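You operate a simulated robot arm through the tools that you are given. There is no shell and no other tool.

The job below is to be done with a simulated two-armed robot. You get a single attempt, and the scene is never put back.

JOB
Pump both valves till their gauges show 8 bar.
Fine: move the blue hose end from valve to valve and put it back on its rest; the valves stay uncapped.
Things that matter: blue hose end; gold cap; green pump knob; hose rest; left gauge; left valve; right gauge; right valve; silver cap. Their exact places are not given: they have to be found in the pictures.

The check looks at the end state, three seconds after you hand in, the way a careful person would. Anything else that was tipped, shoved, dropped, spilled or broken makes it a failure.

ROBOT AND FRAMES
Two 7-joint arms with two-finger parallel grippers on one trunk, hanging from a carriage that runs on a rail from [-4, -1] to [2013, 825] (x, y) and turns from -344 to 344 degrees about z. Base frame: it is fixed where the carriage stands at the start and does not move with it; the origin is on the floor, on the carriage's upright axis, x ahead of it, y to its left, z up. Units: mm, degrees, N and s.
The left shoulder is at the start at [40, 161, 1238], the right one opposite. With the tool pointing down near the work surface each hand reaches from about 300 to 780 mm from the robot's upright axis, wherever it stands, measured 20 degrees to its own side. Places, roughly: blue hose end [2500, 250, 1000]; gold cap [2800, 300, 900]; gold cap (3x3x2 cm) [2800, 300, 900]; green pump knob [2500, 300, 1000]; hose rest [2500, 400, 900]; left gauge [2500, 400, 900]; left valve [2500, 500, 900]; right gauge [2400, 300, 900]; right valve [2400, 400, 900]; silver cap [2300, 200, 900]; silver cap (3x3x2 cm) [2300, 200, 900]. Payload 4.4 kg a hand.
The tool frame of a hand sits at the grasp point between the pads (the TCP): z along the fingers, y along the line on which they close. The tips reach 23 mm beyond it. The gripper opens to 94 mm. The fingers are 38 mm wide and 10 mm thick; the gripper's body (54 by 96 mm) begins 39 mm behind the TCP.
Orientation is that of the tool frame in the base frame, as a unit quaternion [w, x, y, z]. With the fingers straight down and closing along the base's y, the tool's x points along the base's -x, its y along +y and its z along -z.

CONTROLS
- The arms move only by the tool move_arm. It takes "left_plan", "right_plan" or both (then of equal length, played together; a hand with none holds still); each is a list of rows, each an object (a shift or turn left out is 0, a gripper value left out holds the last) with "xyz": the shift along the tool's x, y, z in mm, a list of three; "rotation": the turn, a rotation vector about the tool's x, y, z in degrees, a list of three; "gripper": the finger opening in mm, from 0 to 94. In form: [{"xyz": [tx, ty, tz], "rotation": [ax, ay, az], "gripper": gripper}, ...]. A call has 1 to 20 rows; each row is the pose to reach, as a shift and turn from the pose commanded when the call began, along the tool's axes at that moment. Rows are played at 5 a second. More than 50 mm and 8.6 degrees between two rows, or a gripper value outside its range, and nothing of the call is played. A pose out of reach is approached as far as the arm can. The call stops where the force on the tool passes 40 N (or 10 N more than at its start, if that is more) or the arm is blocked; 0.2 s more then pass. The fingers move at their own pace (about 45 mm/s each) and stop on an object; they squeeze with about 33 N. The grip force told is the motor's: it shows also when the fingers shut on nothing. Time passes only in rows, and 0.2 s behind the last, so rows that repeat a pose let the fingers close. The reply holds the time, the measured pose of the TCP, the force on the tool along the base axes, the opening and the grip force, in the units named above and with some noise, with the torque about the TCP (base axes, N m) and any sound that the robot's microphone picked up, and new pictures: "views" is both (left out), scene, wrist or none (wrist: the cameras of the hands that moved).
- Cameras (640 x 400 px; columns grow to the right, rows downward): "scene" is now at [235.1, 1, 1525.2]; the picture's right is [0.02, -1.00, 0.00], its down [-0.77, -0.02, -0.64] and it looks along [0.64, 0.01, -0.77] (base axes); focal length 271 px, centre (320, 200). "left" rides on the left gripper at [86, -16, -75] in its tool frame; the picture's right is [0.18, 0.98, 0.00], its down [-0.58, 0.11, -0.81] and it looks along [-0.79, 0.15, 0.59] (tool axes); focal length 243 px, centre (320, 200). "right" rides on the right gripper at [86, 16, -74] in its tool frame; the picture's right is [-0.18, 0.98, 0.00], its down [-0.58, -0.11, -0.81] and it looks along [-0.79, -0.15, 0.59] (tool axes); focal length 243 px, centre (320, 200).
- lift_body(by): slides the trunk up (or, below 0, down) by that many mm; the arms and the scene camera ride with it, the base frame stays. It gives what a move gives, with no picture.
- steer(legs): drives the robot by 1 to 6 legs, each [ahead, left, turn to the left] in mm, mm and degrees, along the robot's own axes; the way and the turn of a leg run together, so that a leg with both is an arc; at most 1500 mm and 180 degrees a leg. The arms and the cameras ride along, it lands a little off, and it stops where it bumps. It keeps to its track: a leg is cut to what the track allows. It gives what a move gives, and a new picture of the scene camera.
- aim_head(pan, tilt): turns the head with the scene camera to pan (to the left, within 86 degrees either way) and tilt (down, from -29 to 69), counted from straight ahead of the robot. It gives what a move gives, and a new picture of the scene camera.
- measure_at(camera, pixels): for up to 12 pixels [column, row] of the newest picture of that camera ("zoom" is the newest enlarged one), the place [x, y, z] in the base frame of the surface seen there, good to about 3 mm. No time passes.
- zoom(camera, box): a new picture of the part [left, top, right, bottom] of that camera's present view, enlarged. No time passes.
- sign_off(): hands the job in; it is judged then, once.

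Unless the task says otherwise, let go and move clear before handing in.

The tools are called after ">>>" as name(argument=value, ...) on one line, values as JSON. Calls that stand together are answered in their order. move_arm: Moves the arms, as the interface text tells. Its arguments: {"type":"object","properties":{"left_plan":{"type":"array","items":{"type":"object","properties":{"xyz":{"type":"array","items":{"type":"number"}},"rotation":{"type":"array","items":{"type":"number"}},"gripper":{"type":"number"}}}},"right_plan":{"type":"array","items":{"type":"object","properties":{"xyz":{"type":"array","items":{"type":"number"}},"rotation":{"type":"array","items":{"type":"number"}},"gripper":{"type":"number"}}}},"views":{"type":"string","enum":["both","scene","wrist","none"]}},"required":[]} The other tools are called the same way: lift_body (by) slides the trunk up or down; steer (legs) drives the base; aim_head (pan, tilt) turns the head that bears the scene camera; measure_at (camera, pixels) gives the place of the surface under pixels of a picture; zoom (camera, box) takes an enlarged picture of a part of a camera's view; sign_off () hands the job in.

At the start:

```text
time_s: 0.0
left_position: [482.3, 154.1, 1109.2]
left_orientation: [0.0, 0.0, 1.0, 0.001]
left_wrist_force: [-0.2, 0.1, 0.1]
left_wrist_torque: [-0.02, 0.0, 0.02]
left_grip_width: 94.3
left_grasp_force: 0.0
right_position: [570.0, -188.9, 1186.6]
right_orientation: [0.0, 0.001, 1.0, 0.0]
right_wrist_force: [0.1, -0.4, -0.7]
right_wrist_torque: [0.02, 0.03, -0.02]
right_grip_width: 93.9
right_grasp_force: 0.1
trunk travel left (down, up): [-375.0, 395.0]
robot x, y, heading: [-0.5, 0.3, 0.1]
head pan, tilt: [1.1, 50.0]
```

scene: 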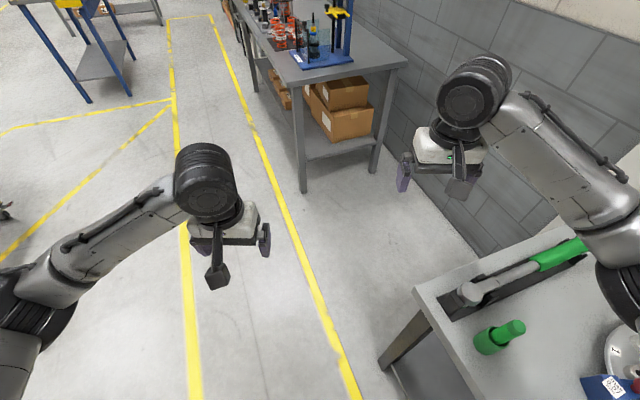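
right: 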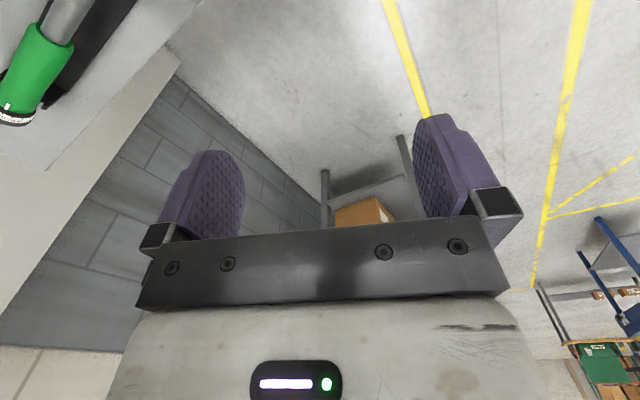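
left: 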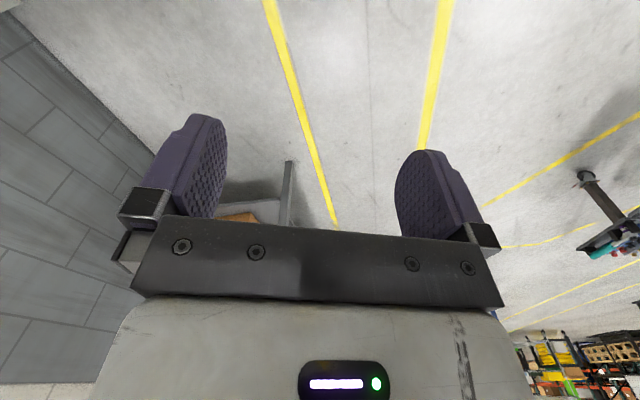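

The scene picture shows two yellow lines on the floor, a bench ahead on the right (around pixel 320,60) and another bench with a green tool near the right arm; the work described is about 2.5 m ahead. I look farther ahead with the head first.

>>> aim_head(pan=10, tilt=20)

```text
time_s: 0.9
left_position: [481.2, 155.8, 1109.9]
left_orientation: [0.0, 0.0, 1.0, 0.0]
left_wrist_force: [-0.6, 0.1, 0.2]
left_wrist_torque: [0.03, 0.0, 0.03]
left_grip_width: 94.1
left_grasp_force: 0.1
right_position: [570.8, -187.5, 1187.5]
right_orientation: [0.0, 0.0, 1.0, 0.0]
right_wrist_force: [-0.3, -0.4, 0.8]
right_wrist_torque: [-0.01, 0.02, -0.01]
right_grip_width: 94.3
right_grasp_force: 0.0
trunk travel left (down, up): [-375.0, 395.0]
robot x, y, heading: [-1.3, -0.2, -0.1]
head pan, tilt: [10.0, 20.0]
```

scene: 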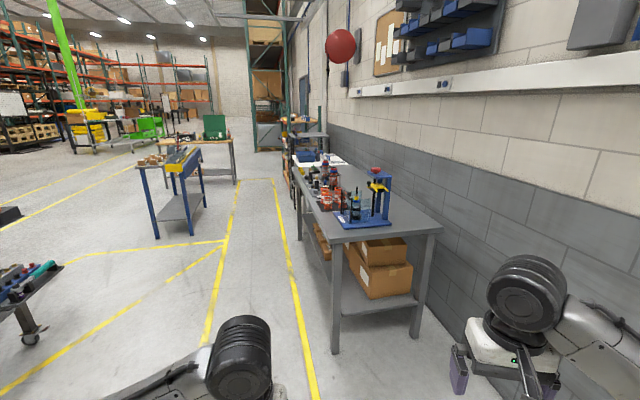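

The bench ahead holds a blue stand at pixel (365,200) and there is another bench at (180,175) and a cart at (25,280). I measure some of these to find which is the work area.

>>> measure_at(camera="scene", pixels=[[365, 222], [330, 200], [400, 225], [185, 155], [25, 275], [320, 160], [150, 160], [215, 125], [340, 45]])

>>> zoom(camera="scene", box=[270, 130, 450, 250])

>>> zoom(camera="scene", box=[120, 100, 260, 240])

```text
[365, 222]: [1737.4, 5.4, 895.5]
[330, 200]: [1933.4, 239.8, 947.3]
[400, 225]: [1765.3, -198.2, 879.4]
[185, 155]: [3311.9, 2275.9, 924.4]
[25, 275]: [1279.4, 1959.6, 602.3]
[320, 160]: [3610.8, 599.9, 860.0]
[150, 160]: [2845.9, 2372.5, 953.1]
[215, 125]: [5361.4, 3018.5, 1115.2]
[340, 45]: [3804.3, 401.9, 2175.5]
```

```text
3.33 times, centred on (360, 190) of scene
```

zoom: 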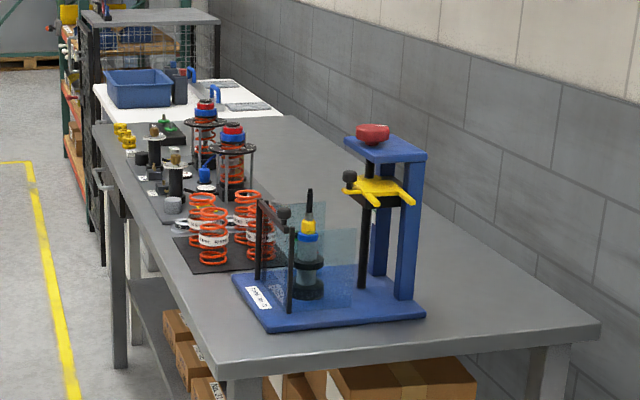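

```text
2.86 times, centred on (190, 170) of scene
```

zoom: 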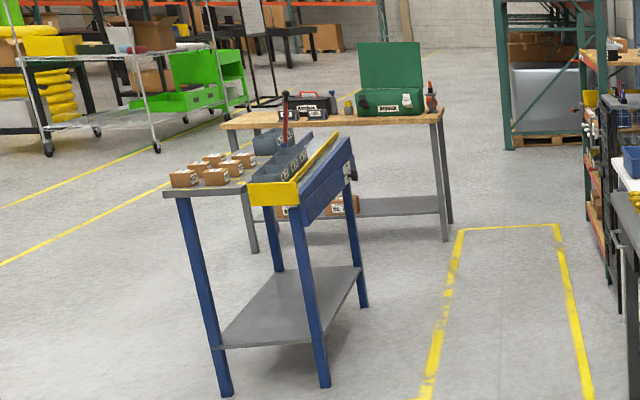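

The dark tray with valves, gauges and the green knob appears behind the orange springs in the zoom (pixels 140–250, 100–220). I measure the bench edges and the tray before driving.

>>> zoom(camera="scene", box=[285, 140, 365, 210])

>>> measure_at(camera="scene", pixels=[[336, 240], [318, 208], [305, 187], [295, 166], [437, 228], [385, 172], [378, 170], [362, 191], [316, 188], [320, 175], [308, 175], [345, 190]])

```text
5.71 times, centred on (325, 175) of scene
```

zoom: 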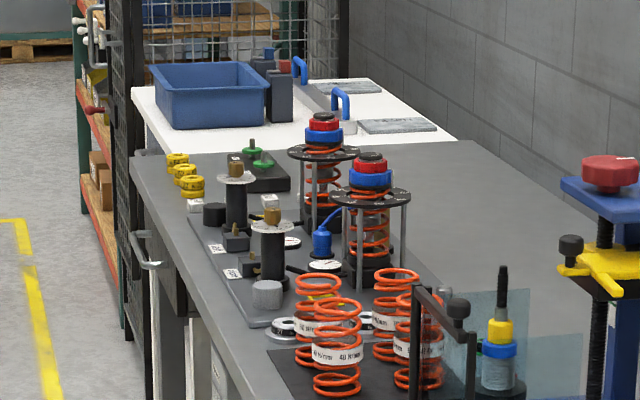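

```text
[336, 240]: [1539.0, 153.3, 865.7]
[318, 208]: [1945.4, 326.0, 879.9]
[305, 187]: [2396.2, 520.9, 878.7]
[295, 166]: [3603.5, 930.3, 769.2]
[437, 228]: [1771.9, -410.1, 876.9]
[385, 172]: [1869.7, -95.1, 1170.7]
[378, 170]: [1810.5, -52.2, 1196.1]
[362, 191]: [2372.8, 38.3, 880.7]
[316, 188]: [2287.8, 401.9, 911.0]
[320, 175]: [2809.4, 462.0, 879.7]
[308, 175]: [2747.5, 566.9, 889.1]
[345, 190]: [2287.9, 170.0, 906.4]
```

The bench's left edge runs from (1539,153) to (2396,521), parallel to the rail and about 430 mm to its right; the top is at z≈880. I raise the trunk so the hands clear everything, then drive along the rail.

>>> lift_body(by=200)

>>> steer(legs=[[925, 379, 0], [925, 379, 0]])

```text
time_s: 3.1
left_position: [482.4, 154.5, 1309.4]
left_orientation: [0.001, 0.001, 1.0, 0.0]
left_wrist_force: [-0.3, 0.4, 0.0]
left_wrist_torque: [0.01, -0.01, -0.01]
left_grip_width: 94.1
left_grasp_force: 0.0
right_position: [570.9, -187.5, 1385.5]
right_orientation: [0.0, 0.0, 1.0, 0.0]
right_wrist_force: [0.9, 0.7, -0.4]
right_wrist_torque: [-0.01, -0.02, 0.03]
right_grip_width: 93.9
right_grasp_force: 0.1
trunk travel left (down, up): [-575.0, 195.0]
robot x, y, heading: [-1.7, -1.8, -0.1]
head pan, tilt: [10.0, 20.0]
```

```text
time_s: 13.1
left_position: [2338.1, 911.4, 1308.4]
left_orientation: [0.0, 0.005, 1.0, 0.0]
left_wrist_force: [0.8, 0.4, 0.3]
left_wrist_torque: [0.02, 0.03, -0.01]
left_grip_width: 94.0
left_grasp_force: 0.1
right_position: [2423.9, 566.6, 1385.6]
right_orientation: [0.0, 0.005, 1.0, 0.0]
right_wrist_force: [1.0, 1.0, 1.0]
right_wrist_torque: [0.0, -0.01, 0.0]
right_grip_width: 94.1
right_grasp_force: 0.0
trunk travel left (down, up): [-575.0, 195.0]
robot x, y, heading: [1856.0, 762.1, -0.5]
head pan, tilt: [10.0, 20.0]
```

scene: 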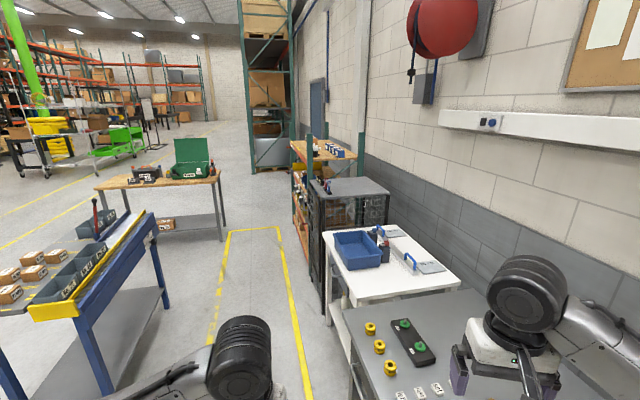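

I am now beside the bench, which shows at the lower right (pixels 400,330). I go the last bit of rail and turn right to face the bench.

>>> steer(legs=[[150, 62, 0], [0, 0, -60]])

>>> aim_head(pan=15, tilt=50)

```text
time_s: 17.2
left_position: [2377.2, 480.7, 1309.8]
left_orientation: [0.001, 0.503, 0.864, 0.0]
left_wrist_force: [-0.1, -0.5, -0.6]
left_wrist_torque: [0.01, -0.01, 0.01]
left_grip_width: 94.3
left_grasp_force: 0.1
right_position: [2122.7, 232.3, 1386.5]
right_orientation: [0.0, 0.503, 0.865, 0.0]
right_wrist_force: [0.2, -0.3, -0.4]
right_wrist_torque: [-0.01, -0.02, 0.0]
right_grip_width: 93.9
right_grasp_force: 0.1
trunk travel left (down, up): [-575.0, 195.0]
robot x, y, heading: [2002.1, 821.1, -60.4]
head pan, tilt: [10.0, 20.0]
```

scene: 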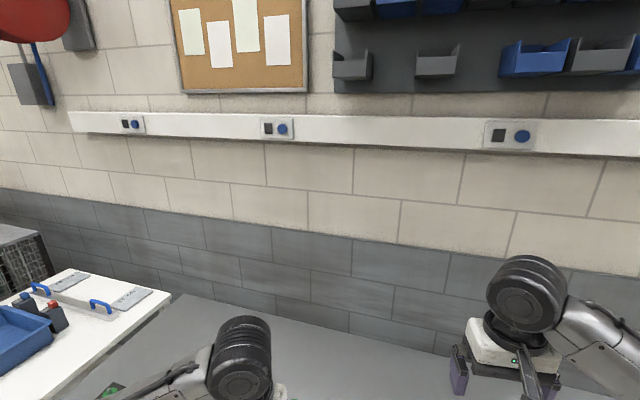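

```text
time_s: 18.1
left_position: [2377.9, 479.7, 1309.6]
left_orientation: [0.0, 0.503, 0.864, 0.0]
left_wrist_force: [-0.2, -0.2, 0.7]
left_wrist_torque: [0.0, 0.02, 0.01]
left_grip_width: 94.0
left_grasp_force: 0.1
right_position: [2122.4, 233.1, 1387.0]
right_orientation: [0.001, 0.503, 0.864, 0.0]
right_wrist_force: [0.3, 0.9, -0.3]
right_wrist_torque: [0.02, 0.01, -0.02]
right_grip_width: 94.1
right_grasp_force: 0.1
trunk travel left (down, up): [-575.0, 195.0]
robot x, y, heading: [2002.8, 821.2, -60.5]
head pan, tilt: [15.0, 50.0]
```

scene: 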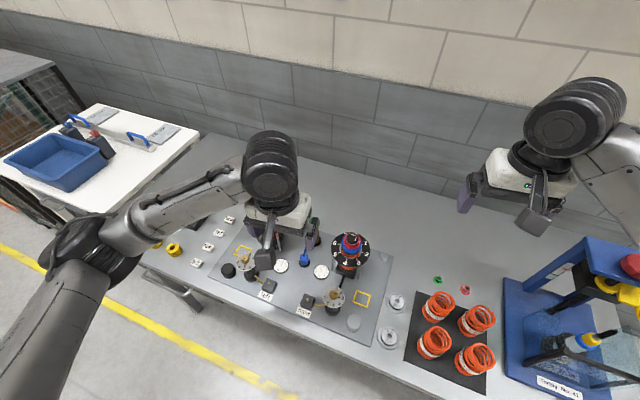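

The fixture plate with "Left" and "Right" tags is in view around pixel (300,280), partly hidden by the left hand. I zoom in on it.

>>> zoom(camera="scene", box=[180, 200, 420, 360])

>>> zoom(camera="left", box=[0, 0, 640, 400])

```text
2.50 times, centred on (300, 280) of scene
```

zoom: 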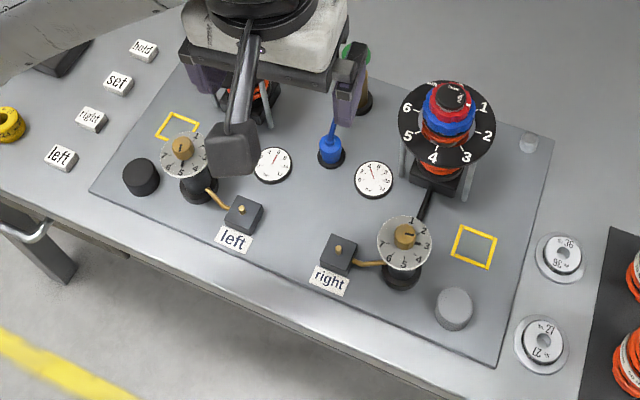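

```text
1.00 times, centred on (320, 200) of left (not enlarged: the box is as wide or as high as the picture)
```

zoom: 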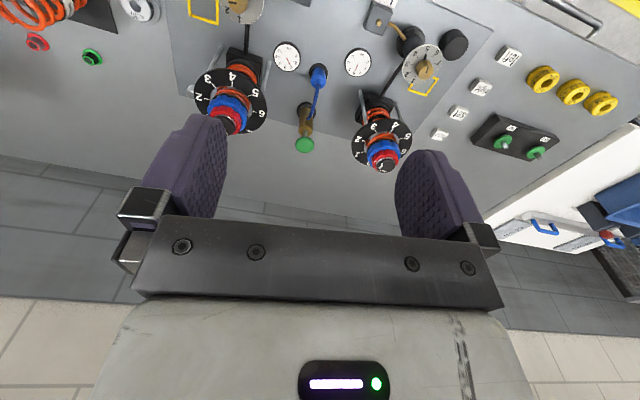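

In the zoom I see two small black boxes tagged "left" (240,215) and "right" (340,255), two white gauges (272,165) and (373,180), the blue hose end (330,155), and something green behind the gripper (355,60). I measure these points.

>>> measure_at(camera="zoom", pixels=[[287, 57], [358, 63], [318, 72], [304, 143], [306, 120], [378, 18], [410, 40], [425, 68], [453, 44], [385, 155], [230, 115], [246, 8]])

>>> measure_at(camera="scene", pixels=[[282, 266], [320, 272], [304, 260], [271, 285], [308, 299], [249, 260], [332, 294], [233, 271], [351, 323], [320, 225], [348, 240]])

>>> zoom(camera="left", box=[160, 0, 480, 200])

```text
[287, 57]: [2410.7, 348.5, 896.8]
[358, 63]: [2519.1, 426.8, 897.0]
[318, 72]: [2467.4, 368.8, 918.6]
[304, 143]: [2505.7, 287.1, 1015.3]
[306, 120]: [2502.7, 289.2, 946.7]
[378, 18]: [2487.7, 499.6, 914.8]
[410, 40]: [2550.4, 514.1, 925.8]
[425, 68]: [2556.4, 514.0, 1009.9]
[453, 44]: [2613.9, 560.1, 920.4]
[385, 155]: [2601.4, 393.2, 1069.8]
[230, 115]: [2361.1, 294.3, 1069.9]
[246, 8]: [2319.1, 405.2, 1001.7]
```

```text
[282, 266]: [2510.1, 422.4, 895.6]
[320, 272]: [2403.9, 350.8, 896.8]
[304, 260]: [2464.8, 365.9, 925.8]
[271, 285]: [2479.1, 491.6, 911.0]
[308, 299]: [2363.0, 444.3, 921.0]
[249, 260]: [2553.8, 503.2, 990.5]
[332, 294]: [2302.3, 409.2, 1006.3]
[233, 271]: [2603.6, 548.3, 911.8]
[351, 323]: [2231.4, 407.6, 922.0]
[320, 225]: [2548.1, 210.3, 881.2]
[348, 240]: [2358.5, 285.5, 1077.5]
```

```text
2.00 times, centred on (320, 100) of left
```

zoom: 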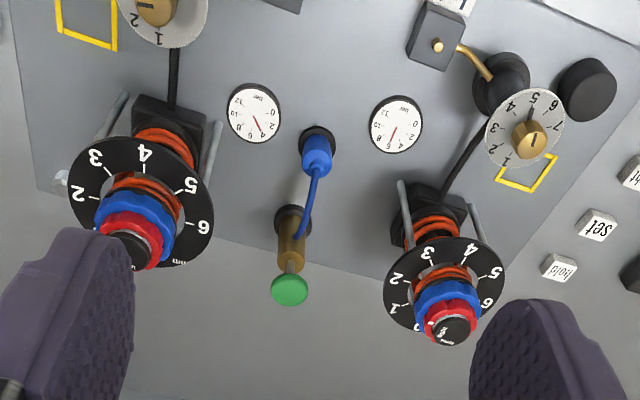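

The pieces are located: hose end near (2466,367,920), pump knob near (2506,287,1015), left valve box near (2488,500,915), right valve box near (2363,444,921), gauges at (2512,424) and (2406,350). I zoom on gauges and valve tops to read them.

>>> zoom(camera="scene", box=[262, 250, 342, 300])

>>> zoom(camera="left", box=[260, 30, 400, 118])

>>> zoom(camera="left", box=[340, 0, 480, 88])

>>> zoom(camera="left", box=[0, 0, 200, 125])

```text
8.00 times, centred on (302, 275) of scene
```

zoom: 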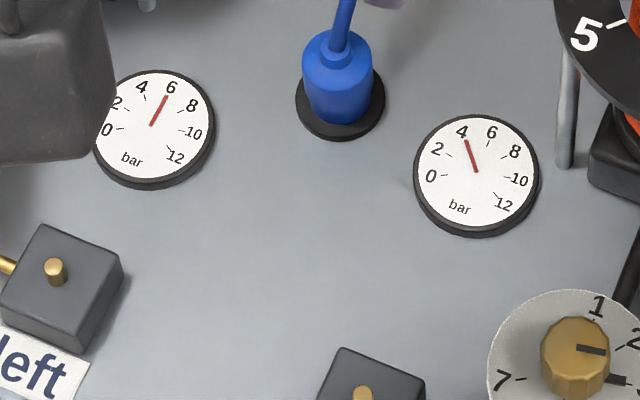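

```text
4.55 times, centred on (330, 74) of left
```

zoom: 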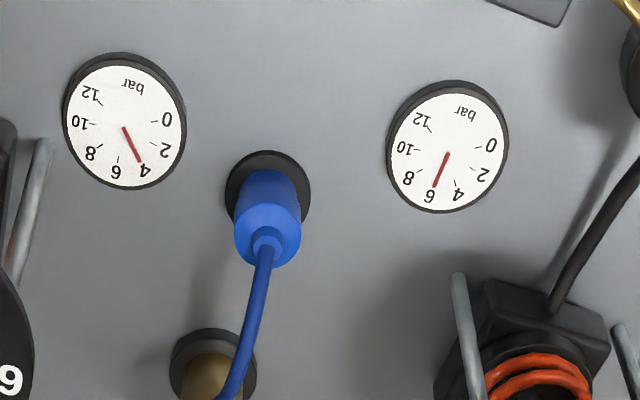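

```text
4.55 times, centred on (410, 44) of left
```

zoom: 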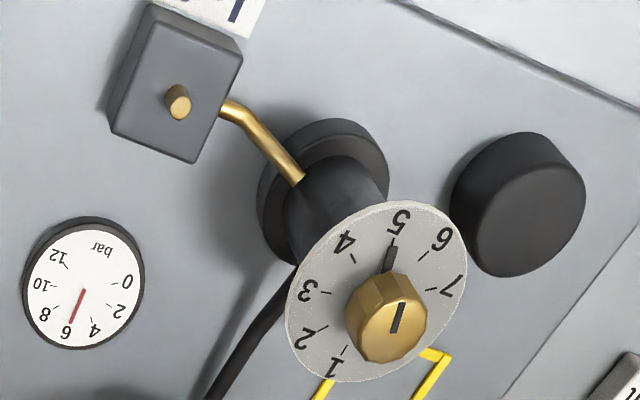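

```text
3.20 times, centred on (100, 62) of left
```

zoom: 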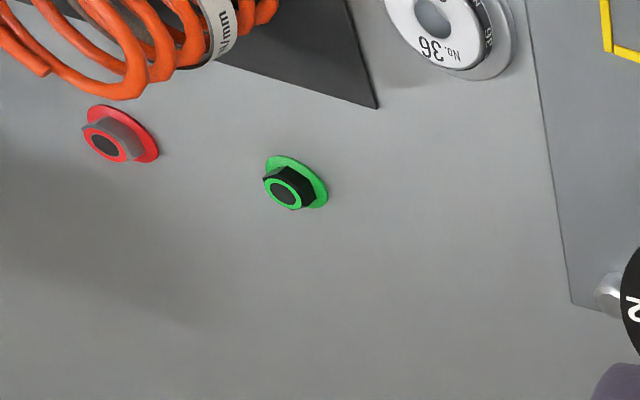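

Left gauge reads about 6 bar (needle at the 6) and the right about 4 bar; both valves show bare brass nibs, so they are already uncapped. I turn the robot a bit left so it faces the pump with the right hand while the left hand can serve the valves.

>>> steer(legs=[[0, 0, 18]])

>>> aim_head(pan=0, tilt=55)

```text
time_s: 19.5
left_position: [2464.4, 611.7, 1310.8]
left_orientation: [0.0, 0.361, 0.933, 0.0]
left_wrist_force: [-0.5, 0.1, 0.7]
left_wrist_torque: [0.03, 0.01, 0.0]
left_grip_width: 94.2
left_grasp_force: 0.0
right_position: [2300.7, 298.5, 1387.1]
right_orientation: [-0.001, 0.361, 0.932, 0.001]
right_wrist_force: [-0.5, -0.3, -0.1]
right_wrist_torque: [0.02, 0.02, 0.01]
right_grip_width: 93.8
right_grasp_force: 0.1
trunk travel left (down, up): [-575.0, 195.0]
robot x, y, heading: [2006.5, 822.3, -42.2]
head pan, tilt: [15.0, 50.0]
```

scene: 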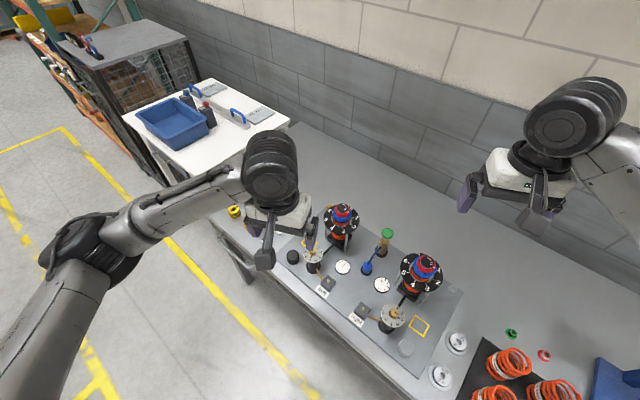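

```text
time_s: 20.3
left_position: [2465.0, 612.5, 1309.7]
left_orientation: [0.0, 0.36, 0.933, 0.0]
left_wrist_force: [-0.1, -0.5, 0.4]
left_wrist_torque: [0.02, 0.0, 0.0]
left_grip_width: 93.9
left_grasp_force: 0.1
right_position: [2299.8, 297.9, 1386.1]
right_orientation: [0.0, 0.361, 0.932, 0.0]
right_wrist_force: [0.1, -0.7, 0.4]
right_wrist_torque: [0.01, 0.02, -0.02]
right_grip_width: 94.1
right_grasp_force: 0.0
trunk travel left (down, up): [-575.0, 195.0]
robot x, y, heading: [2002.9, 820.7, -42.2]
head pan, tilt: [0.0, 55.0]
```

scene: 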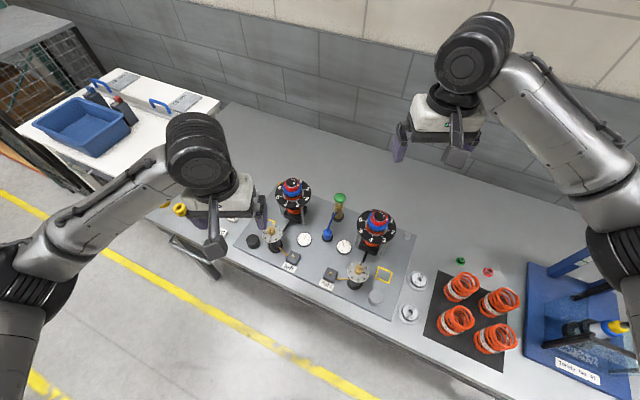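

Now the whole plate is free to view between the arms (pump knob at 340,200; hose end at 327,234; boxes at 292,257 and 330,274). I lower the trunk to be nearer and zoom for precise geometry.

>>> lift_body(by=-100)

>>> aim_head(pan=0, tilt=50)

>>> zoom(camera="scene", box=[240, 180, 440, 305])

```text
time_s: 21.6
left_position: [2464.5, 611.3, 1209.1]
left_orientation: [0.0, 0.361, 0.933, 0.0]
left_wrist_force: [-0.3, -0.7, 0.0]
left_wrist_torque: [0.0, -0.02, 0.02]
left_grip_width: 94.3
left_grasp_force: 0.0
right_position: [2299.6, 298.3, 1286.2]
right_orientation: [0.0, 0.361, 0.933, 0.0]
right_wrist_force: [-0.3, 0.0, 0.4]
right_wrist_torque: [0.01, 0.0, -0.01]
right_grip_width: 94.1
right_grasp_force: 0.0
trunk travel left (down, up): [-475.0, 295.0]
robot x, y, heading: [2005.3, 825.6, -42.5]
head pan, tilt: [0.0, 55.0]
```

```text
time_s: 22.3
left_position: [2465.1, 613.0, 1209.0]
left_orientation: [0.0, 0.361, 0.933, 0.0]
left_wrist_force: [0.5, 0.0, -0.3]
left_wrist_torque: [0.01, -0.01, 0.0]
left_grip_width: 94.1
left_grasp_force: 0.1
right_position: [2299.7, 298.0, 1286.2]
right_orientation: [0.0, 0.362, 0.932, 0.0]
right_wrist_force: [-0.6, 0.0, 0.2]
right_wrist_torque: [0.01, -0.02, 0.01]
right_grip_width: 94.1
right_grasp_force: 0.0
trunk travel left (down, up): [-475.0, 295.0]
robot x, y, heading: [2002.8, 819.1, -42.1]
head pan, tilt: [0.0, 50.0]
```

scene: 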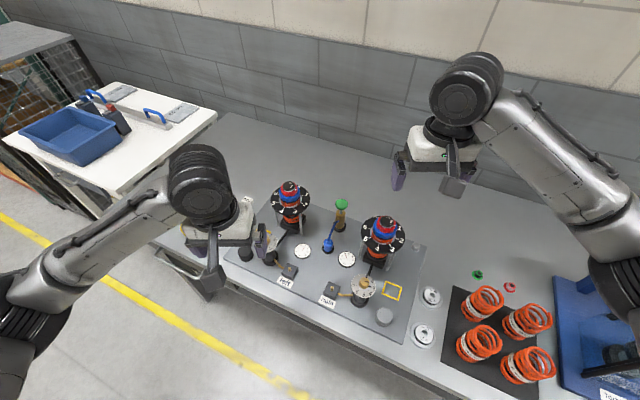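

```text
3.20 times, centred on (340, 242) of scene
```

zoom: 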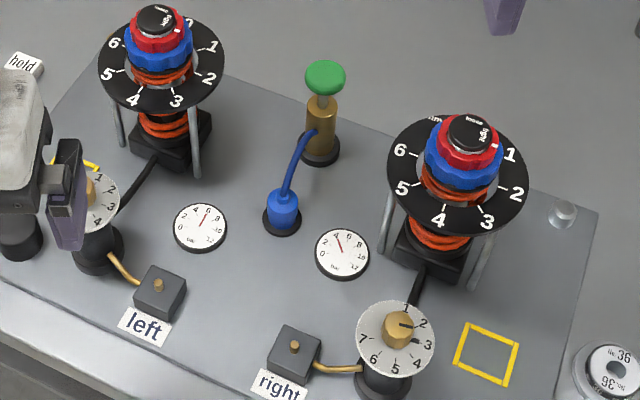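

Clear view: green knob at (325,75) in the zoom, hose end at (283,208), left nib (158,285), right nib (295,346). I measure these precisely.

>>> measure_at(camera="zoom", pixels=[[325, 70], [325, 90], [322, 118], [312, 155], [283, 212], [284, 196], [272, 226], [158, 283], [295, 345], [160, 300], [300, 362], [310, 132]])

>>> zoom(camera="scene", box=[310, 190, 370, 265])

```text
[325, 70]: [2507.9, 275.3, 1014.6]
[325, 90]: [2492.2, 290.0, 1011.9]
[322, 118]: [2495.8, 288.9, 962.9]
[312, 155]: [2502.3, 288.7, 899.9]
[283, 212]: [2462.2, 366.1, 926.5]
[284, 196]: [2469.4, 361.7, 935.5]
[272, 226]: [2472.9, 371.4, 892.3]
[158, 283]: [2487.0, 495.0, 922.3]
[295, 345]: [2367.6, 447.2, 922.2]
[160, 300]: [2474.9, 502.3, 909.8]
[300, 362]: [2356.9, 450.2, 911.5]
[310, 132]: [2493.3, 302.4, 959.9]
```

```text
5.33 times, centred on (340, 228) of scene
```

zoom: 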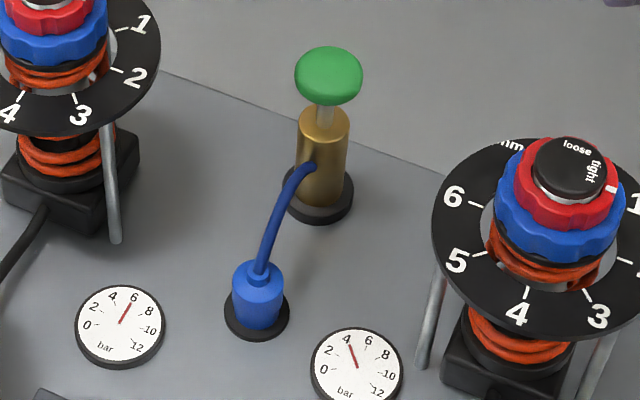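

The knob's centre is near (2502,283) with its top at z≈1016; the hose end stands at about (2467,366), its shoulder at z≈930; the nibs' tops are at z≈922. I tilt and turn the left hand (35° forward, heading −60°) to a spot above and before the hose end.

>>> move_arm(left_plan=[{"xyz": [-12, -22, 10], "rotation": [0.9, -5.8, 2.9], "gripper": 64}, {"xyz": [-24, -44, 25], "rotation": [1.8, -11.6, 5.8]}, {"xyz": [-36, -66, 45], "rotation": [2.75, -17.35, 8.7]}, {"xyz": [-48, -88, 70], "rotation": [3.7, -23.1, 11.6]}, {"xyz": [-60, -112, 100], "rotation": [4.6, -28.9, 14.5]}, {"xyz": [-72, -136, 133], "rotation": [5.5, -34.7, 17.4]}, {"xyz": [-81, -153, 166], "rotation": [5.5, -34.7, 17.4]}])

```text
time_s: 23.9
left_position: [2420.4, 444.1, 1043.7]
left_orientation: [0.26, 0.479, 0.824, -0.152]
left_wrist_force: [0.1, 0.3, 0.4]
left_wrist_torque: [-0.01, -0.02, -0.01]
left_grip_width: 64.1
left_grasp_force: 0.2
right_position: [2298.7, 297.1, 1285.5]
right_orientation: [0.0, 0.361, 0.933, -0.001]
right_wrist_force: [0.1, -0.1, 0.4]
right_wrist_torque: [-0.05, -0.04, 0.01]
right_grip_width: 94.0
right_grasp_force: 0.0
trunk travel left (down, up): [-475.0, 295.0]
robot x, y, heading: [2003.1, 820.8, -42.5]
head pan, tilt: [0.0, 50.0]
```

scene: 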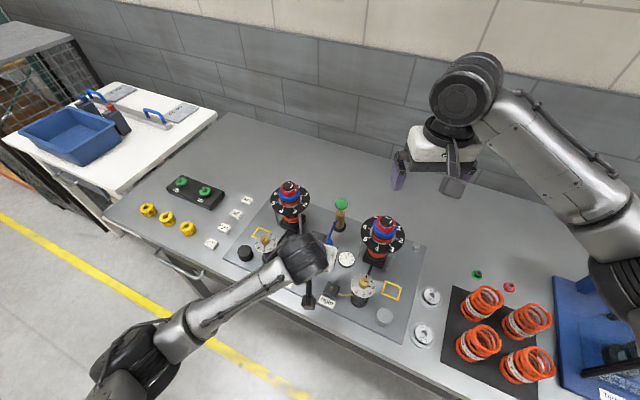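
left: 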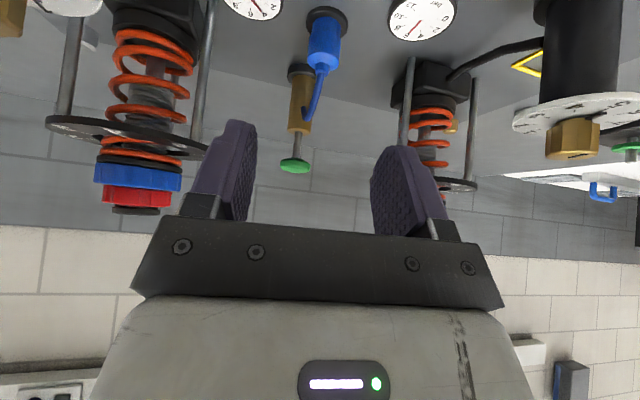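

The wrist view shows the hose end at (322,45), right on the line of the tool's approach. I measure it for a fine correction.

>>> zoom(camera="left", box=[260, 0, 390, 90])

>>> measure_at(camera="left", pixels=[[307, 40], [324, 45], [340, 40], [324, 24], [324, 60], [322, 70], [326, 12], [312, 55], [336, 55]])

```text
4.44 times, centred on (325, 45) of left
```

zoom: 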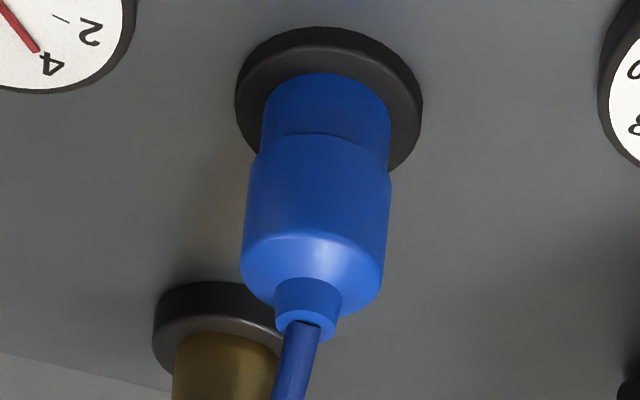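

```text
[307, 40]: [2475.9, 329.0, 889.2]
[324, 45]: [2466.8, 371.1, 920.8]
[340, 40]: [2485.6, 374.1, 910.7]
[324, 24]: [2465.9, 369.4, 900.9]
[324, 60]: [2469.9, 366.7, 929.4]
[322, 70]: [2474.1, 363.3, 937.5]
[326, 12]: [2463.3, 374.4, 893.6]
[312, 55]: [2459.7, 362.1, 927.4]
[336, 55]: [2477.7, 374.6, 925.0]
```

The hose end's axis works out at about (2472.7,359.4), its wide part between z 908 and 930 (outline 308–340 px wide ≈ 28.5 mm). I move in along the tool axis with the fingers open, stopping before I close.

>>> move_arm(left_plan=[{"xyz": [-6, 2, 35]}, {"xyz": [-12.5, 3.7, 70]}, {"xyz": [-12.5, 3.7, 100]}, {"xyz": [-12.5, 3.7, 130]}, {"xyz": [-12.5, 3.7, 151]}])

```text
time_s: 25.1
left_position: [2472.8, 362.3, 925.7]
left_orientation: [0.259, 0.479, 0.825, -0.152]
left_wrist_force: [0.2, -0.6, -0.3]
left_wrist_torque: [0.0, 0.0, 0.0]
left_grip_width: 63.7
left_grasp_force: 0.1
right_position: [2299.1, 298.1, 1285.2]
right_orientation: [-0.001, 0.361, 0.932, -0.001]
right_wrist_force: [0.4, 0.0, 0.6]
right_wrist_torque: [0.01, 0.0, -0.06]
right_grip_width: 93.9
right_grasp_force: 0.1
trunk travel left (down, up): [-475.0, 295.0]
robot x, y, heading: [2009.5, 823.5, -42.1]
head pan, tilt: [0.0, 50.0]
```

scene: 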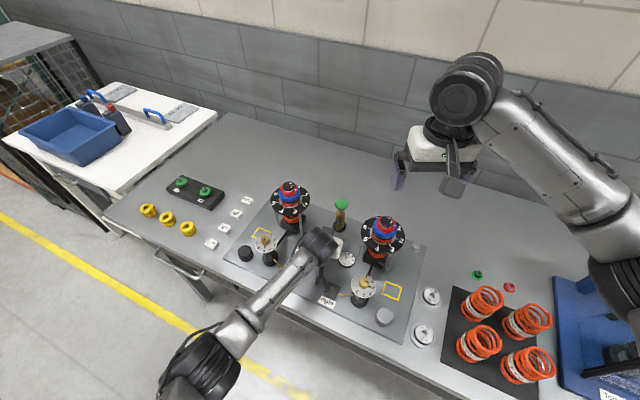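
left: 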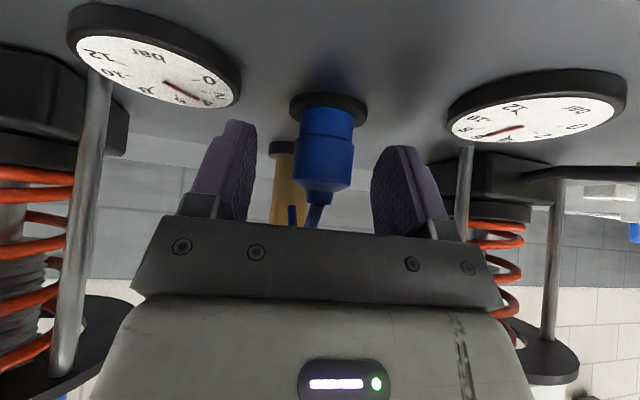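

The hose end stands centred between the pads (pixel 323,150). I close the left gripper on it.

>>> move_arm(left_plan=[{"gripper": 40}, {"gripper": 24}, {"gripper": 24}, {"gripper": 24}, {"gripper": 24}])

```text
time_s: 26.3
left_position: [2472.2, 362.1, 925.6]
left_orientation: [0.26, 0.479, 0.825, -0.151]
left_wrist_force: [0.1, -0.5, 0.0]
left_wrist_torque: [-0.05, 0.0, -0.03]
left_grip_width: 28.0
left_grasp_force: 33.0
right_position: [2300.0, 297.6, 1286.5]
right_orientation: [0.0, 0.361, 0.933, 0.001]
right_wrist_force: [0.0, -0.2, 0.0]
right_wrist_torque: [-0.01, 0.0, -0.01]
right_grip_width: 93.9
right_grasp_force: 0.0
trunk travel left (down, up): [-475.0, 295.0]
robot x, y, heading: [2004.2, 823.4, -42.3]
head pan, tilt: [0.0, 50.0]
```

scene: 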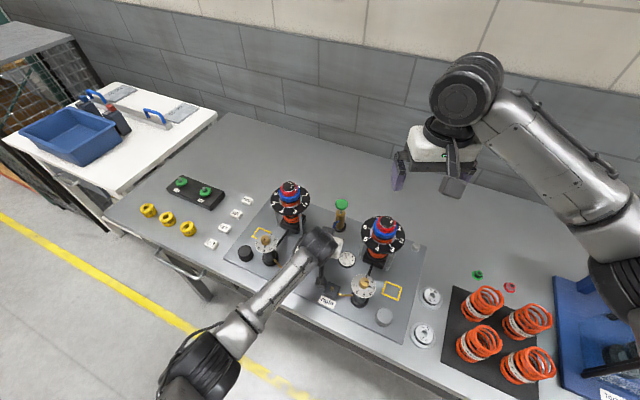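
left: 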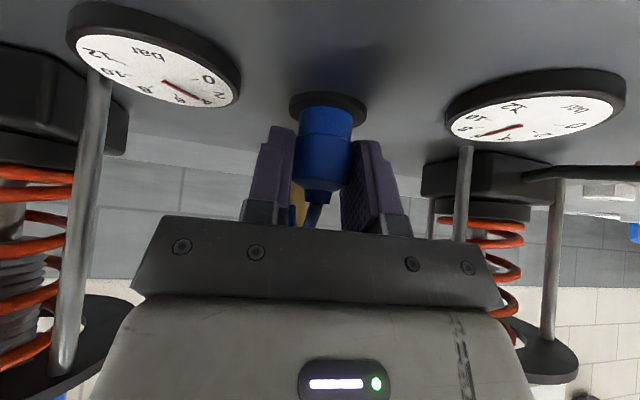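

The grip holds at 28 mm with 33 N. I lift the hose end straight up slowly and watch for forces.

>>> move_arm(left_plan=[{"xyz": [-2.9, 0, -4.1]}, {"xyz": [-8.6, 0, -12.3]}, {"xyz": [-17.2, 0, -24.5]}, {"xyz": [-25.8, 0, -36.8]}, {"xyz": [-34.4, 0, -49]}])

>>> zoom(camera="scene", box=[240, 180, 440, 305])

```text
time_s: 27.5
left_position: [2473.1, 363.0, 986.6]
left_orientation: [0.26, 0.479, 0.825, -0.151]
left_wrist_force: [0.7, 0.1, -0.5]
left_wrist_torque: [0.0, 0.02, 0.0]
left_grip_width: 27.8
left_grasp_force: 33.2
right_position: [2300.3, 297.8, 1286.1]
right_orientation: [0.001, 0.361, 0.933, 0.0]
right_wrist_force: [0.7, 0.5, -0.1]
right_wrist_torque: [-0.03, 0.03, 0.0]
right_grip_width: 94.1
right_grasp_force: 0.1
trunk travel left (down, up): [-475.0, 295.0]
robot x, y, heading: [2000.6, 822.7, -42.4]
head pan, tilt: [0.0, 50.0]
```

scene: 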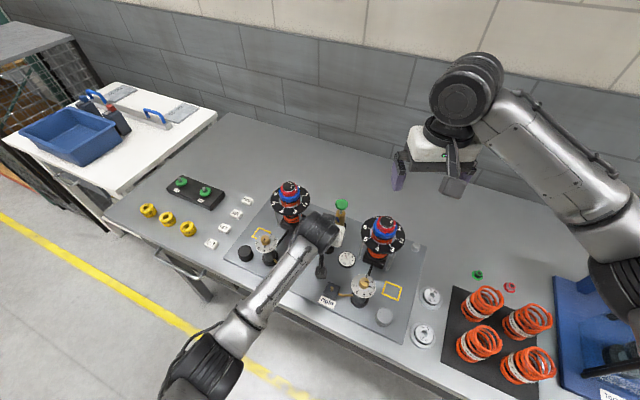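
left: 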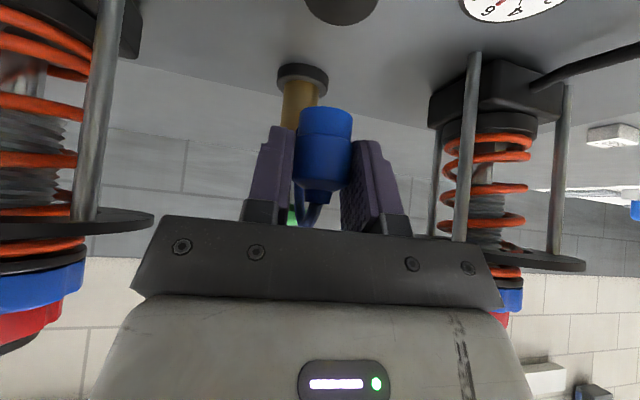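

```text
3.20 times, centred on (340, 242) of scene
```

zoom: 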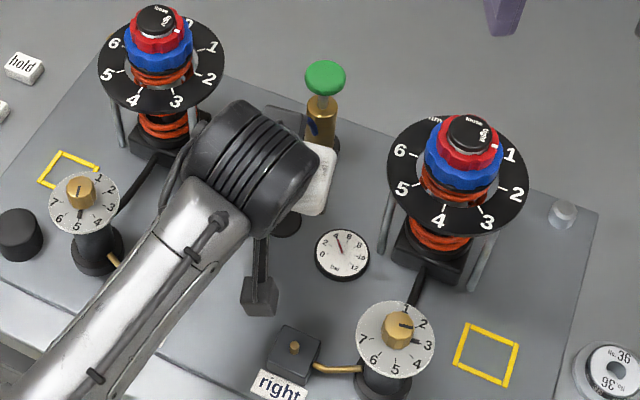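

The hose end is lifted free (rest disc visible at 343,8; grip still 27.8 mm). Before moving to the left valve I measure the held end's outline and the left dial post, to keep clear of it.

>>> measure_at(camera="left", pixels=[[326, 112], [303, 118], [350, 118], [326, 125], [322, 160], [322, 185]])

>>> measure_at(camera="zoom", pixels=[[79, 185], [84, 205], [116, 205], [53, 200], [84, 230], [90, 260], [398, 322], [360, 340], [295, 346], [396, 372], [433, 340], [398, 303]])

```text
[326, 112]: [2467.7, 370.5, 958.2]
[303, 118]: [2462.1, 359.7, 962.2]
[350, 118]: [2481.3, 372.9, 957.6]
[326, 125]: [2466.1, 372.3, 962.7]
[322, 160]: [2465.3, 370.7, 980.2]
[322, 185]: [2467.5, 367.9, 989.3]
```

```text
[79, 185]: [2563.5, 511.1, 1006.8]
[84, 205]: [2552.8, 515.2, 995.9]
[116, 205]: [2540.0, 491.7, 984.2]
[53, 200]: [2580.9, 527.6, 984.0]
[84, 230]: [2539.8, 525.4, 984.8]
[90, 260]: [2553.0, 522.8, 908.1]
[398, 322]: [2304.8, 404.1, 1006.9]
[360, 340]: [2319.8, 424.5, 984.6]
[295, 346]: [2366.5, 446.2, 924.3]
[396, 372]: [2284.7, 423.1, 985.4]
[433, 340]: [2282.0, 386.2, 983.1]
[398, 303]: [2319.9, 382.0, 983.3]
```

The left dial disk is centred at (2560,509) with radius about 28 at z 984; turning the hand 12° left keeps a safe gap. I carry the hose end to a hover 30 mm over the left nib.

>>> move_arm(left_plan=[{"xyz": [22.5, 19.3, -15.9], "rotation": [-1.7, 0, -2.45]}, {"xyz": [45.1, 38.7, -31.8], "rotation": [-3.45, 0, -4.9]}, {"xyz": [67.6, 58, -47.6], "rotation": [-5.2, 0, -7.35]}, {"xyz": [90.2, 77.4, -63.5], "rotation": [-6.9, 0, -9.8]}, {"xyz": [90.2, 77.4, -63.5], "rotation": [-6.9, 0, -9.8]}])

>>> zoom(camera="left", box=[240, 60, 400, 160])

>>> zoom(camera="scene", box=[240, 180, 440, 305])

```text
time_s: 28.7
left_position: [2485.7, 496.4, 987.5]
left_orientation: [0.274, 0.39, 0.87, -0.123]
left_wrist_force: [1.0, -0.4, -1.2]
left_wrist_torque: [-0.02, 0.0, -0.02]
left_grip_width: 27.8
left_grasp_force: 32.5
right_position: [2299.6, 297.3, 1287.4]
right_orientation: [-0.001, 0.361, 0.933, 0.0]
right_wrist_force: [0.4, -0.3, -0.3]
right_wrist_torque: [0.02, -0.01, 0.05]
right_grip_width: 94.1
right_grasp_force: 0.0
trunk travel left (down, up): [-475.0, 295.0]
robot x, y, heading: [2003.3, 818.7, -42.4]
head pan, tilt: [0.0, 50.0]
```

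scene: 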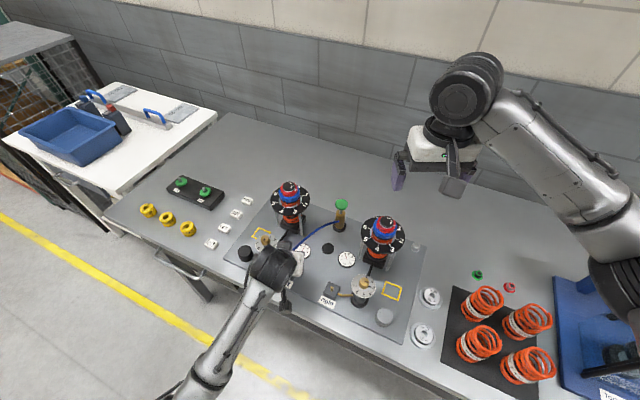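
left: 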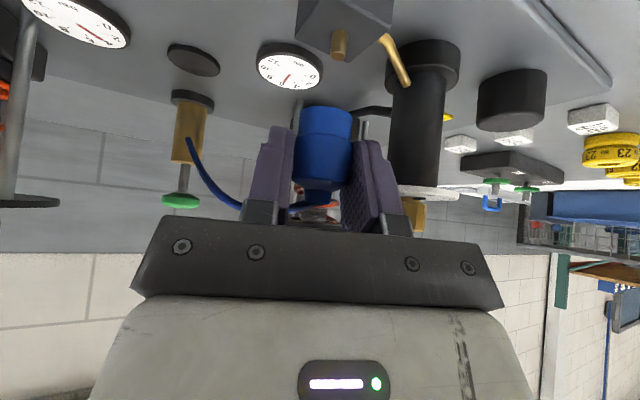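

```text
4.00 times, centred on (320, 110) of left
```

zoom: 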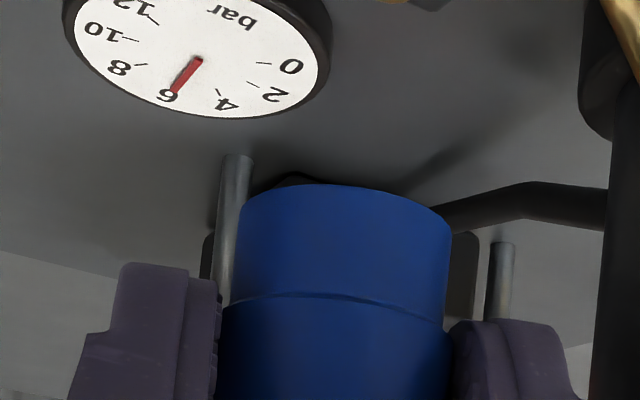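

```text
3.20 times, centred on (340, 242) of scene
```

zoom: 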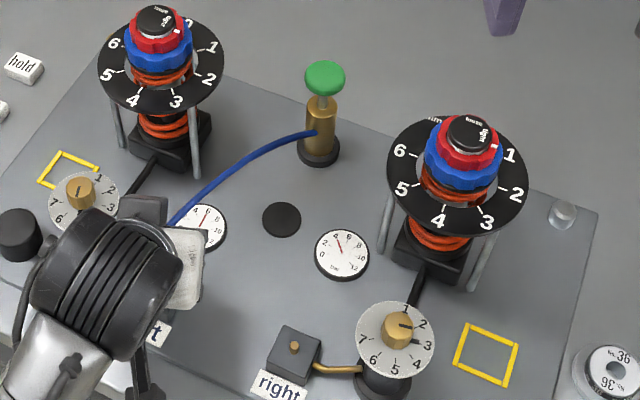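

The nib shows at (339,45) and the hose end's bottom rim at (326,112) in the wrist view. I measure both to align them.

>>> measure_at(camera="left", pixels=[[339, 36], [339, 45], [338, 55], [339, 59], [326, 110], [326, 125], [310, 118], [342, 118], [323, 150], [330, 15], [360, 25]])

>>> zoom(camera="left", box=[260, 0, 420, 100])

```text
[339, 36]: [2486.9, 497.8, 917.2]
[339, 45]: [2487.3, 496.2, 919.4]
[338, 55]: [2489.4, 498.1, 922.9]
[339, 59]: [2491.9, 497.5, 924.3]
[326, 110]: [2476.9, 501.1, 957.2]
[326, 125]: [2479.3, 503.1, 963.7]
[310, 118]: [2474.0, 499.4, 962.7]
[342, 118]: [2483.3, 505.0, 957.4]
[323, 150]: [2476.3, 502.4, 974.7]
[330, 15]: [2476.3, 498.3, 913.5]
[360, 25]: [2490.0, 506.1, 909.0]
```

```text
4.00 times, centred on (340, 50) of left
```

zoom: 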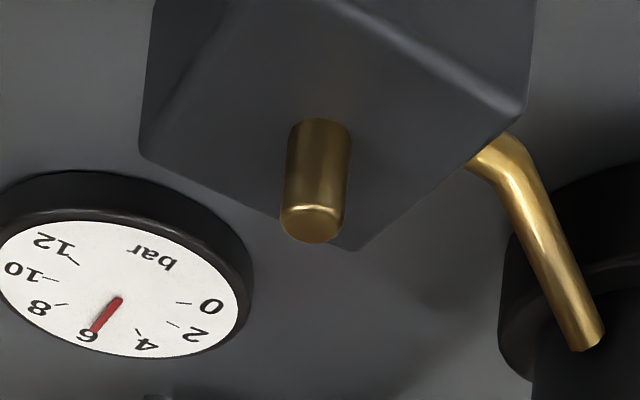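

The nib's axis sits about 2.4 mm to the right and 3 mm farther than the held end's axis. I correct that and descend 25 mm to just above the nib.

>>> move_arm(left_plan=[{"xyz": [-2.1, 2.8, 1.5]}, {"xyz": [2.6, 2.8, 8.3]}, {"xyz": [7.4, 2.8, 15.1]}, {"xyz": [12.2, 2.8, 21.9]}, {"xyz": [12.2, 2.8, 21.9]}], views="wrist")

>>> zoom(camera="left", box=[260, 40, 400, 130])

```text
time_s: 29.9
left_position: [2489.5, 496.8, 961.6]
left_orientation: [0.274, 0.39, 0.87, -0.123]
left_wrist_force: [0.3, 0.1, -1.5]
left_wrist_torque: [0.01, -0.02, 0.01]
left_grip_width: 27.5
left_grasp_force: 32.4
right_position: [2300.2, 297.5, 1287.3]
right_orientation: [0.0, 0.362, 0.932, 0.001]
right_wrist_force: [0.0, -0.3, 0.5]
right_wrist_torque: [0.02, 0.0, 0.02]
right_grip_width: 94.0
right_grasp_force: 0.1
trunk travel left (down, up): [-475.0, 295.0]
robot x, y, heading: [1999.0, 821.8, -42.3]
head pan, tilt: [0.0, 50.0]
```

left: 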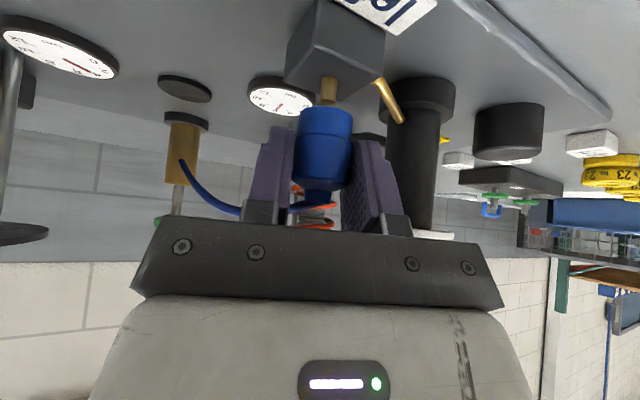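

```text
4.44 times, centred on (330, 85) of left
```

zoom: 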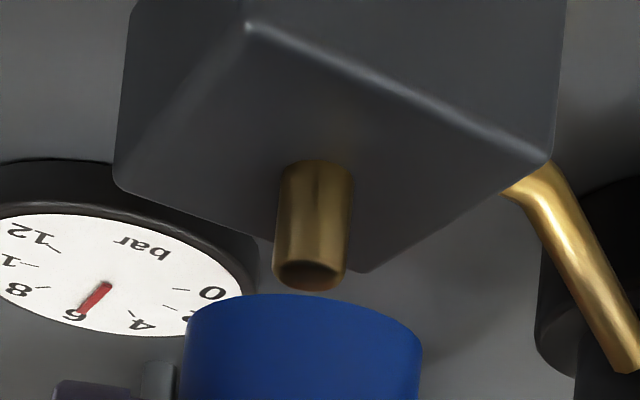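

The nib (tip at zoom 310,272) and the held end (rim centre at zoom 305) line up sideways. I check the depth with a few measurements before going down.

>>> measure_at(camera="left", pixels=[[329, 80], [329, 88], [328, 95], [328, 102], [326, 112], [326, 120], [326, 128], [323, 145], [323, 155]])

```text
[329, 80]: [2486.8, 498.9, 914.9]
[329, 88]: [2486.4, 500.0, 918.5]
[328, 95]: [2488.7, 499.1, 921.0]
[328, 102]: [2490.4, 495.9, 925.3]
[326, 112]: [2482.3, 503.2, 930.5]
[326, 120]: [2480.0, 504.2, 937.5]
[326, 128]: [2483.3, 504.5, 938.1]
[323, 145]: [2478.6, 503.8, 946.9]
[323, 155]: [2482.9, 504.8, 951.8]
```

Nib axis (2490.8,496.4) and held end axis (2491.5,495.8) agree within about 1 mm. I lower the end onto the nib in small steps, watching the force.

>>> move_arm(left_plan=[{"xyz": [1.7, 0, 2.5]}, {"xyz": [3.4, 0, 4.9]}, {"xyz": [5.2, 0, 7.4]}, {"xyz": [6.9, 0, 9.8]}, {"xyz": [8.6, 0, 12.3]}, {"xyz": [9.7, 0, 13.9]}], views="wrist")

>>> zoom(camera="left", box=[260, 40, 400, 130])

```text
time_s: 31.3
left_position: [2488.0, 496.3, 945.0]
left_orientation: [0.275, 0.389, 0.871, -0.122]
left_wrist_force: [-0.4, 0.8, -1.2]
left_wrist_torque: [-0.03, 0.0, 0.02]
left_grip_width: 28.1
left_grasp_force: 32.4
right_position: [2299.8, 297.2, 1286.0]
right_orientation: [0.0, 0.361, 0.933, -0.001]
right_wrist_force: [-0.7, -0.2, -1.1]
right_wrist_torque: [0.0, -0.01, -0.01]
right_grip_width: 94.1
right_grasp_force: 0.1
trunk travel left (down, up): [-475.0, 295.0]
robot x, y, heading: [2006.7, 819.7, -42.4]
head pan, tilt: [0.0, 50.0]
```

left: 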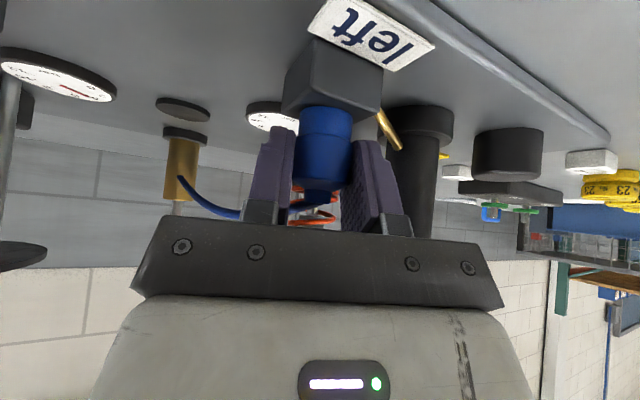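

```text
4.44 times, centred on (330, 85) of left
```

zoom: 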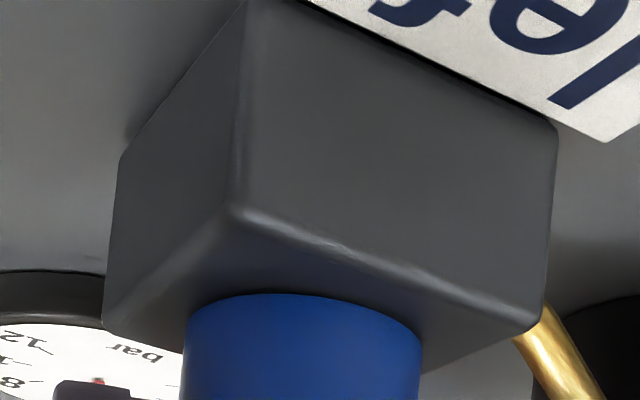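

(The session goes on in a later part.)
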